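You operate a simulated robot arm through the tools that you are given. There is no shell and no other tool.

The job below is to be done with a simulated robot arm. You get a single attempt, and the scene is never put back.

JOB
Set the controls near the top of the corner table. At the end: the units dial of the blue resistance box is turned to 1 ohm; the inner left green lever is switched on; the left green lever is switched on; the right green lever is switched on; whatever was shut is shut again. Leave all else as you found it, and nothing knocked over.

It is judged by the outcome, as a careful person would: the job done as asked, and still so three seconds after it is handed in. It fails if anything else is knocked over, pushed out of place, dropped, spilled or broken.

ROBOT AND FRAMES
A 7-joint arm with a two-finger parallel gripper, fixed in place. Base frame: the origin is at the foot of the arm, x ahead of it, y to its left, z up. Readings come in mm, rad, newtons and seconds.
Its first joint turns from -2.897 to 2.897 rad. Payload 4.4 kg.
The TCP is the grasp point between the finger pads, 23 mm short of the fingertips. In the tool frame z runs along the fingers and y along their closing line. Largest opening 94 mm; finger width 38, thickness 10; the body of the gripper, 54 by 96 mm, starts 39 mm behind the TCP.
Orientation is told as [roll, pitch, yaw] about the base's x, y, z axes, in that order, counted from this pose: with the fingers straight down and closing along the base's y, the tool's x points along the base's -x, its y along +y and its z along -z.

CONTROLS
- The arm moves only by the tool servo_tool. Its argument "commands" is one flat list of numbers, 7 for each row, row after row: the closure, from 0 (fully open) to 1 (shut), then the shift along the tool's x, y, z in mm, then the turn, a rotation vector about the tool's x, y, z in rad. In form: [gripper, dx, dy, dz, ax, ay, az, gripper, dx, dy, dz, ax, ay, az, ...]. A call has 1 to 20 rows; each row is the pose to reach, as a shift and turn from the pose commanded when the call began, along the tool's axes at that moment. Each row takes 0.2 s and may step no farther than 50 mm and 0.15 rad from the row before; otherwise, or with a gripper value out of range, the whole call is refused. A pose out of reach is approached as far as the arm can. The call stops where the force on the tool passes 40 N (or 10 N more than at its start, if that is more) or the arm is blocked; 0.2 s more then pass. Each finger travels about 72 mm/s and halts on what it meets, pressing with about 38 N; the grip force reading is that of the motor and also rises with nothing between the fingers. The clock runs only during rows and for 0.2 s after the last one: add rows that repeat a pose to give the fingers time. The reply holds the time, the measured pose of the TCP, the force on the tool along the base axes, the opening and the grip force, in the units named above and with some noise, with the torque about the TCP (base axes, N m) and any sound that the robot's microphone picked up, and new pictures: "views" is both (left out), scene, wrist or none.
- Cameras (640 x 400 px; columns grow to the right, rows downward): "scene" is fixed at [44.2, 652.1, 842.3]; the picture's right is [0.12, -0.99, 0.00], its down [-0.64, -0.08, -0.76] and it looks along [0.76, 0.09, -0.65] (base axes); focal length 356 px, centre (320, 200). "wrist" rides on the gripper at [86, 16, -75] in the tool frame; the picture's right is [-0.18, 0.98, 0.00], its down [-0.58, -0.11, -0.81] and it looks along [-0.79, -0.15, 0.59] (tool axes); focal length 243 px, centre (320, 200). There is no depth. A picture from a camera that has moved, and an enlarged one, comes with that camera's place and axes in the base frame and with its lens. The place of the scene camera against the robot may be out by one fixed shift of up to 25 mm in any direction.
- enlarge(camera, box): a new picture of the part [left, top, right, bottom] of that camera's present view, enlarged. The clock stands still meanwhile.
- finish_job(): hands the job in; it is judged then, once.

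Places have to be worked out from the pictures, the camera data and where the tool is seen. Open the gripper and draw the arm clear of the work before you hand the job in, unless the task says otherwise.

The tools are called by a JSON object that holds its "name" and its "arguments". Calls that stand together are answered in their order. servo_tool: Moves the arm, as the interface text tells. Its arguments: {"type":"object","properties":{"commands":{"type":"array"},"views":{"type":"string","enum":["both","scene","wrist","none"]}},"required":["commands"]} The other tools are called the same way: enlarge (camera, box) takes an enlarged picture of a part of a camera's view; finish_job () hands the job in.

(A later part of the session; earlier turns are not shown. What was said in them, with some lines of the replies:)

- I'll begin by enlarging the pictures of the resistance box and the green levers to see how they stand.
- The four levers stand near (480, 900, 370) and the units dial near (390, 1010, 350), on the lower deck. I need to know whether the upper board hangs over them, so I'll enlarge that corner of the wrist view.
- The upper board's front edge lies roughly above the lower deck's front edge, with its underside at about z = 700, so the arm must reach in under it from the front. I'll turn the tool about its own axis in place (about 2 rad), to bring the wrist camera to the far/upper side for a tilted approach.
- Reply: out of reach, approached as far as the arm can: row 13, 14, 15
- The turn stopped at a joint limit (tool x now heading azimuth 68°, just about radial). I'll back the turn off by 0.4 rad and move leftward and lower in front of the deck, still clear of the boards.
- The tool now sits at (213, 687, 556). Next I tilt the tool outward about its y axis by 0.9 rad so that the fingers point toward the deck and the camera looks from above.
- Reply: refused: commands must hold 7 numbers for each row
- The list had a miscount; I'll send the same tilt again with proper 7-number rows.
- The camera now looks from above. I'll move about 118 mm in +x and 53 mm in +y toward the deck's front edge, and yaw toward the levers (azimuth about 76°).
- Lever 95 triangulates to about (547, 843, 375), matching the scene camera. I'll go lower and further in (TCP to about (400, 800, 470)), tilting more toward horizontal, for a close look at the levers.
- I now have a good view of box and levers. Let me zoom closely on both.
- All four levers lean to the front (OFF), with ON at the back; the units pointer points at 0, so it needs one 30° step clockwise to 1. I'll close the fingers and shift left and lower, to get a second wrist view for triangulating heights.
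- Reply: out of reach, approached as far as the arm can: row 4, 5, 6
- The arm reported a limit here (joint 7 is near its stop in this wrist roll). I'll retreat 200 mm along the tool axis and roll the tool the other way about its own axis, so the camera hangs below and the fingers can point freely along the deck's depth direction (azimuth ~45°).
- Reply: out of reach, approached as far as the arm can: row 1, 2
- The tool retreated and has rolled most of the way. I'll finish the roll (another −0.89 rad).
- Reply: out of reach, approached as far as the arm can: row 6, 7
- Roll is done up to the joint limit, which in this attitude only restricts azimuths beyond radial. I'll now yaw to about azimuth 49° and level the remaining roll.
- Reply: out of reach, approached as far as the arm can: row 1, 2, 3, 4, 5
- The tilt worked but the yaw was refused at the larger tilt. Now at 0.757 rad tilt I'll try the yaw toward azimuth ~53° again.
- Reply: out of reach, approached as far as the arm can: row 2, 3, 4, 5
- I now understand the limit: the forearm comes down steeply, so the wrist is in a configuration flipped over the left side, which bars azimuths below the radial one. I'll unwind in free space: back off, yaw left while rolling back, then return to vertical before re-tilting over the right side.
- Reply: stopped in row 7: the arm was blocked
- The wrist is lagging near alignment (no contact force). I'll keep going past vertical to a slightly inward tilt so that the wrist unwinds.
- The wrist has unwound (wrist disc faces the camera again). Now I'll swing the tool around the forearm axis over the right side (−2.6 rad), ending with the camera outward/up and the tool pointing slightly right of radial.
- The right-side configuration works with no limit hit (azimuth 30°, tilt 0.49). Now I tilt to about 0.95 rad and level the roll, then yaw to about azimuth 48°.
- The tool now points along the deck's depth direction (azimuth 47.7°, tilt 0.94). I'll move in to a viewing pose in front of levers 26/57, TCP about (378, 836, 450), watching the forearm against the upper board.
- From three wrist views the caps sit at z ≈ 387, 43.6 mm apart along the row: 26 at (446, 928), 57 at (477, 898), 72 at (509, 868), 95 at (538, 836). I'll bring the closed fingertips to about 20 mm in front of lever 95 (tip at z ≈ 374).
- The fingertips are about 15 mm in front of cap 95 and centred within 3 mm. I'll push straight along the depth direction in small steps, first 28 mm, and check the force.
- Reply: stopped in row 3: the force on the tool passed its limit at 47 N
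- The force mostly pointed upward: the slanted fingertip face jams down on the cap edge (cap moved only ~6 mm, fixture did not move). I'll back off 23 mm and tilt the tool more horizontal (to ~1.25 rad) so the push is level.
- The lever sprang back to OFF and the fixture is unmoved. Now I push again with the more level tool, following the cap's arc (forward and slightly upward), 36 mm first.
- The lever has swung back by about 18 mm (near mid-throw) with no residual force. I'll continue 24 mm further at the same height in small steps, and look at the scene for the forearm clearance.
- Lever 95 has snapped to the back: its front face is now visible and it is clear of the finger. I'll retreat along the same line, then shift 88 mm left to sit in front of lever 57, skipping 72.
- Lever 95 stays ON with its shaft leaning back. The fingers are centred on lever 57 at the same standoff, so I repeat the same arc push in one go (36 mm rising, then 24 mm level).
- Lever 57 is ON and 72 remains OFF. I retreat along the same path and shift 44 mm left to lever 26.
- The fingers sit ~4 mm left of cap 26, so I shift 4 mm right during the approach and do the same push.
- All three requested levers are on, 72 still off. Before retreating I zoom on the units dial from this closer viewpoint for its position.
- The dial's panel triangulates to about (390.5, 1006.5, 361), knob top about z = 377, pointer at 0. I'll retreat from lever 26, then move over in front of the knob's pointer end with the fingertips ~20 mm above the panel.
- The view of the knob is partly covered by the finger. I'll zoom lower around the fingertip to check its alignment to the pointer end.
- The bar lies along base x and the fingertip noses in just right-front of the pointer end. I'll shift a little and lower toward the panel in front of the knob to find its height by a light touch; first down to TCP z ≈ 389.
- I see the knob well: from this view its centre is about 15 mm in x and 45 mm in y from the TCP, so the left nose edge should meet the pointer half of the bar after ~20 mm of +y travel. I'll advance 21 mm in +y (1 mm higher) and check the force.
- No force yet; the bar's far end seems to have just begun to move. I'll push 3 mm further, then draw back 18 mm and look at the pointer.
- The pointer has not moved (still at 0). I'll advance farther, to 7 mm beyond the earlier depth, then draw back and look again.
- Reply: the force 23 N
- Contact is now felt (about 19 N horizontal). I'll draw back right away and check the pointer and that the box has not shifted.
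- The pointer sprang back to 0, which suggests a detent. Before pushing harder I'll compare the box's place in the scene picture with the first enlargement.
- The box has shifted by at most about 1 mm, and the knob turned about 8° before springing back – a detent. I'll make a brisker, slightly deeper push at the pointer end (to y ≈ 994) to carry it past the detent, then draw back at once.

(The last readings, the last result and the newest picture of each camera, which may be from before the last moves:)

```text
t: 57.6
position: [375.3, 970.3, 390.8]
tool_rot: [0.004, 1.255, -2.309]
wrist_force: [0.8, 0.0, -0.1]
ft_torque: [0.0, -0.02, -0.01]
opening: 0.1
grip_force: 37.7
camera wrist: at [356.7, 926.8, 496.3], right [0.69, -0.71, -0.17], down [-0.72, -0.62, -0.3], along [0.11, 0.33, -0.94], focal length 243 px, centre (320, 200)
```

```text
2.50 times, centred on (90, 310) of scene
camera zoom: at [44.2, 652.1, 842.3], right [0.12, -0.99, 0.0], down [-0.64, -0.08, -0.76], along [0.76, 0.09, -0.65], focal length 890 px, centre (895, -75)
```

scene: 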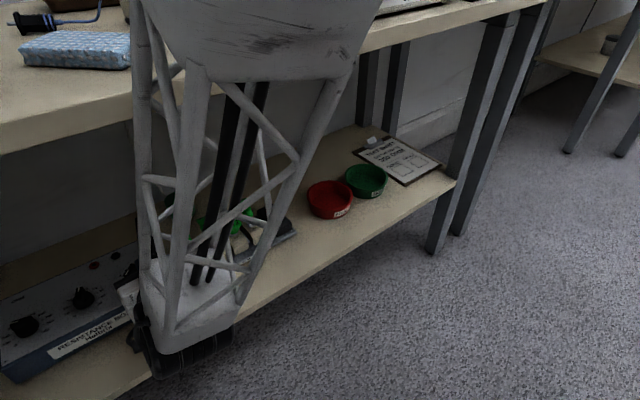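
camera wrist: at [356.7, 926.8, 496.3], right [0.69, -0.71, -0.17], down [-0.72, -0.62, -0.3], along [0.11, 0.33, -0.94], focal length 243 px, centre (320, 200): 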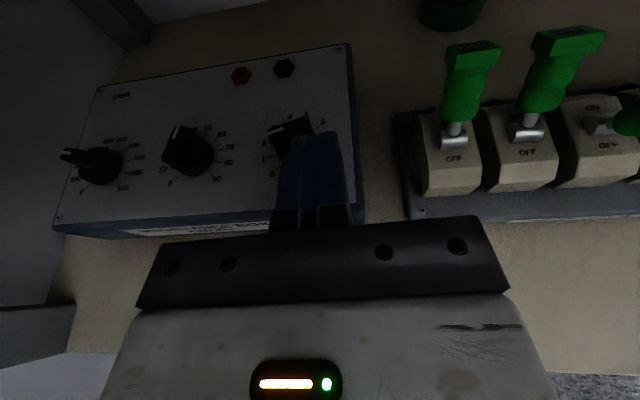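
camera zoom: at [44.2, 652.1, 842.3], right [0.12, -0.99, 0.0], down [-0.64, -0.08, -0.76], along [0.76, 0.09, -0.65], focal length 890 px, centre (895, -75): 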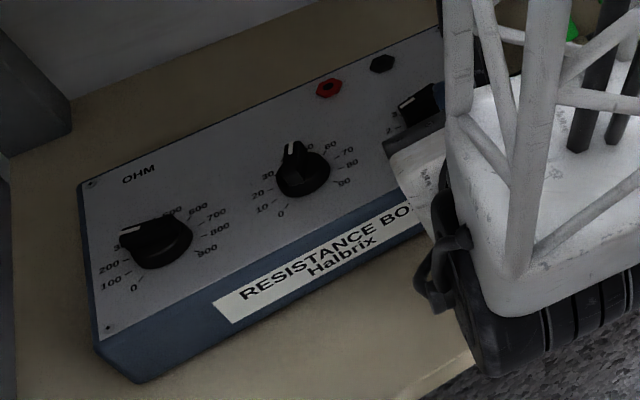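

The pointer snapped to 1 (mark direction ~17° matches the "1" tick at ~19°), and the box shows no visible shift. I now draw the arm straight back out of the shelf gap along the tool axis.

{"name": "servo_tool", "arguments": {"commands": [1, 0, 0, -20, 0, 0, 0, 1, 0, 0, -45, 0, 0, 0, 1, 0, 0, -70, 0, 0, 0, 1, 0, 0, -95, 0, 0, 0, 1, 0, 0, -120, 0, 0, 0, 1, 0, 0, -145, 0, 0, 0, 1, 0, 0, -170, 0, 0, 0, 1, 0, 0, -195, 0, 0, 0, 1, 0, 0, -220, 0, 0, 0, 1, 0, 0, -220, 0, 0, 0]}}

{"name": "enlarge", "arguments": {"camera": "wrist", "box": [160, 0, 400, 150]}}

```text
t: 59.8
position: [234.1, 815.4, 458.8]
tool_rot: [0.006, 1.256, -2.307]
wrist_force: [-0.2, -0.7, 0.7]
ft_torque: [-0.01, -0.01, -0.03]
opening: 0.0
grip_force: 38.1
camera wrist: at [215.8, 772.4, 564.1], right [0.69, -0.71, -0.17], down [-0.72, -0.62, -0.3], along [0.11, 0.33, -0.94], focal length 243 px, centre (320, 200)
```

scene: 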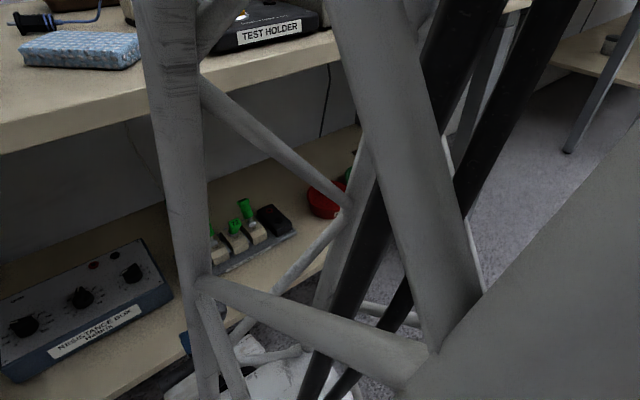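
wrist: 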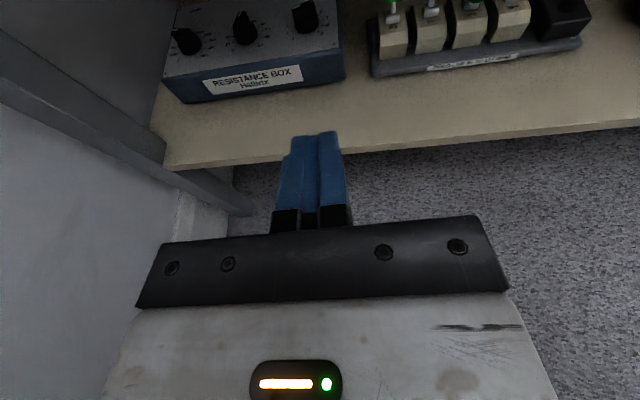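

```text
2.67 times, centred on (280, 75) of wrist
camera zoom: at [215.8, 772.4, 564.1], right [0.69, -0.71, -0.17], down [-0.72, -0.62, -0.3], along [0.11, 0.33, -0.94], focal length 647 px, centre (427, 533)
```

zoom: 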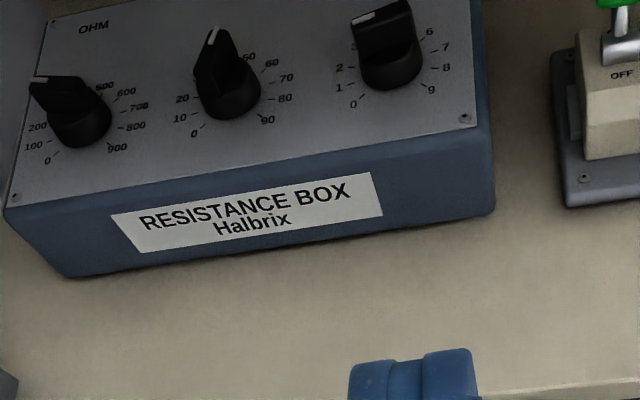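

The dial reads 1 from this view too. The forearm is close to the scene camera, so I move right and back into the free space, opening the gripper on the way, for the final checks.

{"name": "servo_tool", "arguments": {"commands": [1, 4, 25, -4, 0, 0, 0, 1, 8, 50, -9, 0, 0, 0, 1, 12, 75, -13, 0, 0, 0, 1, 16, 100, -18, 0, 0, 0, 0.5, 20, 125, -22, 0, 0, 0, 0, 24, 150, -27, 0, 0, 0, 0, 28, 175, -31, 0, 0, 0, 0, 30.6, 197, -35, 0, 0, 0, 0, 30.6, 197, -35, 0, 0, 0, 0, 30.6, 197, -35, 0, 0, 0]}}

{"name": "enlarge", "arguments": {"camera": "scene", "box": [0, 230, 180, 390]}}

{"name": "enlarge", "arguments": {"camera": "scene", "box": [150, 180, 310, 290]}}

{"name": "enlarge", "arguments": {"camera": "scene", "box": [100, 240, 180, 300]}}

```text
t: 62.0
position: [361.6, 665.2, 499.7]
tool_rot: [0.006, 1.255, -2.308]
wrist_force: [-0.1, 0.2, -0.2]
ft_torque: [0.02, 0.02, -0.01]
opening: 94.0
grip_force: 0.1
camera wrist: at [343.5, 622.7, 604.8], right [0.69, -0.71, -0.17], down [-0.72, -0.62, -0.3], along [0.11, 0.33, -0.94], focal length 243 px, centre (320, 200)
```

scene: 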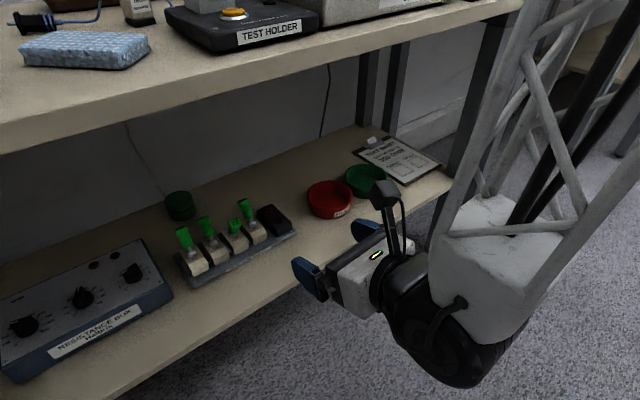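
wrist: 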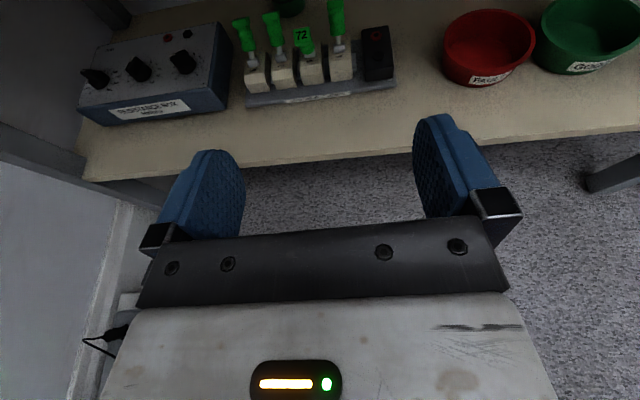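

```text
2.50 times, centred on (90, 310) of scene
camera zoom: at [44.2, 652.1, 842.3], right [0.12, -0.99, 0.0], down [-0.64, -0.08, -0.76], along [0.76, 0.09, -0.65], focal length 890 px, centre (895, -75)
```

zoom: 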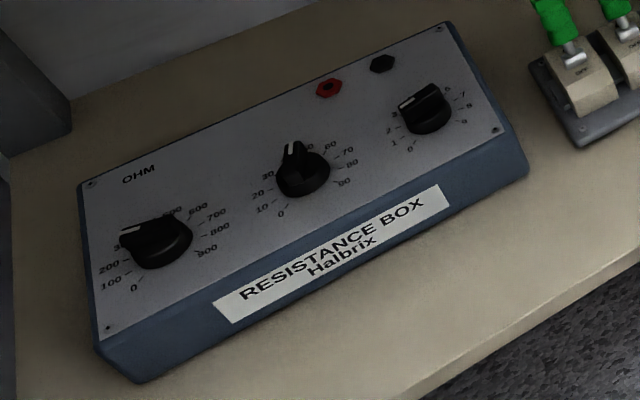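

```text
3.64 times, centred on (230, 235) of scene
camera zoom: at [44.2, 652.1, 842.3], right [0.12, -0.99, 0.0], down [-0.64, -0.08, -0.76], along [0.76, 0.09, -0.65], focal length 1294 px, centre (647, 73)
```

zoom: 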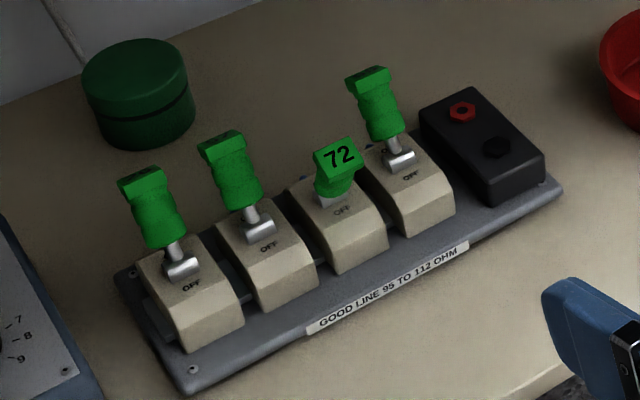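

```text
6.67 times, centred on (140, 270) of scene
camera zoom: at [44.2, 652.1, 842.3], right [0.12, -0.99, 0.0], down [-0.64, -0.08, -0.76], along [0.76, 0.09, -0.65], focal length 2372 px, centre (1520, -267)
```

zoom: 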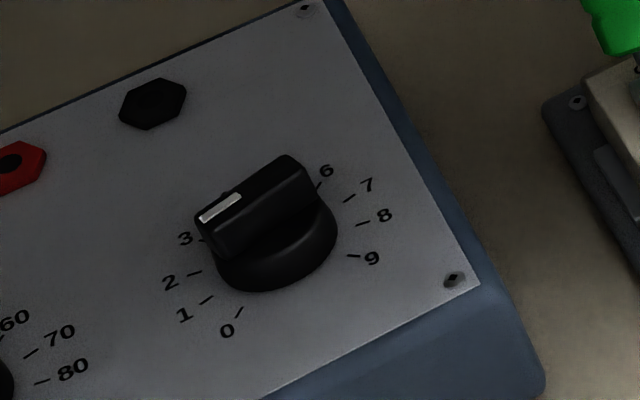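

The three levers lean back (ON), 72 is untouched, and the box has shifted by only ~1 mm. I'll zoom further on the dial to make sure the pointer sits on 1.

{"name": "enlarge", "arguments": {"camera": "scene", "box": [115, 255, 155, 285]}}

{"name": "enlarge", "arguments": {"camera": "wrist", "box": [155, 35, 225, 85]}}

```text
13.33 times, centred on (135, 270) of scene
camera zoom: at [44.2, 652.1, 842.3], right [0.12, -0.99, 0.0], down [-0.64, -0.08, -0.76], along [0.76, 0.09, -0.65], focal length 4744 px, centre (2787, -733)
```

zoom: 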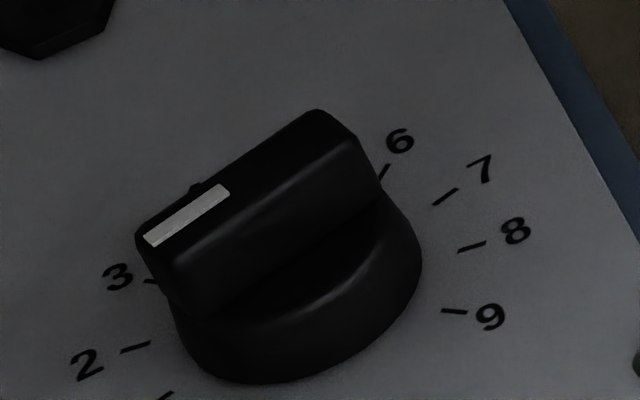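

```text
8.00 times, centred on (190, 60) of wrist
camera zoom: at [343.5, 622.7, 604.8], right [0.69, -0.71, -0.17], down [-0.72, -0.62, -0.3], along [0.11, 0.33, -0.94], focal length 1941 px, centre (1360, 1320)
```

zoom: 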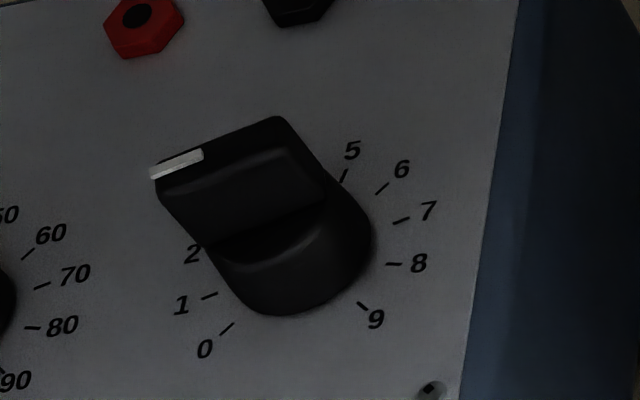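

The pointer direction (34° in the picture) matches the "1" tick (35°), so the dial is on 1. I'll back the open gripper a further 100 mm away from the table and check that all is at rest.

{"name": "servo_tool", "arguments": {"commands": [0, 0, 0, -25, 0, 0, 0, 0, 0, 0, -50, 0, 0, 0, 0, 0, 0, -75, 0, 0, 0, 0, 0, 0, -100, 0, 0, 0, 0, 0, 0, -100, 0, 0, 0]}}

```text
t: 63.2
position: [298.3, 595.0, 529.4]
tool_rot: [0.004, 1.254, -2.308]
wrist_force: [-0.2, -0.6, -0.4]
ft_torque: [0.0, 0.02, -0.01]
opening: 93.9
grip_force: 0.1
camera wrist: at [279.2, 552.8, 634.9], right [0.69, -0.71, -0.17], down [-0.72, -0.62, -0.3], along [0.11, 0.33, -0.94], focal length 243 px, centre (320, 200)
```

scene: 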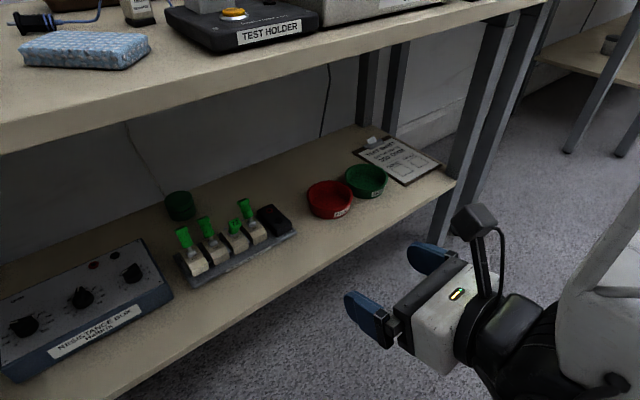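
wrist: 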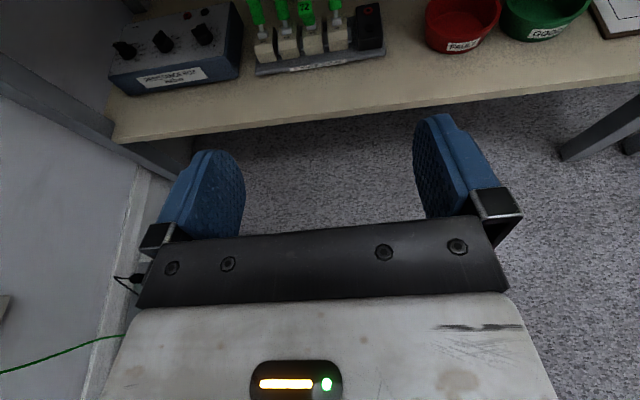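

Levers 26 (left), 57 (inner left) and 95 (right) are on, and 72 is still off. The units dial is at 1 and nothing is knocked over. The gripper is open and clear of the table, so I hand the job in.

{"name": "finish_job", "arguments": {}}

```text
The job is handed in.
```

The units dial of the blue resistance box is set to 1 ohm, and the left (26), inner left (57) and right (95) green levers are switched on. I've handed the job in.

- **Left as found:** the fourth lever (72) is still off, and nothing was knocked over. Nothing was shut to begin with, so nothing needed reclosing.
- **Small shift:** the resistance box slid about 1 mm while I pushed the dial past its click stop. I did not move it back.
- **Lever 95:** my first push jammed the fingertip against the cap and passed the 40 N limit (47 N). I backed off and pushed again with the gripper held closer to level, and the lever switched cleanly. The lever block did not move.

The gripper is open and the arm is well clear of the table.
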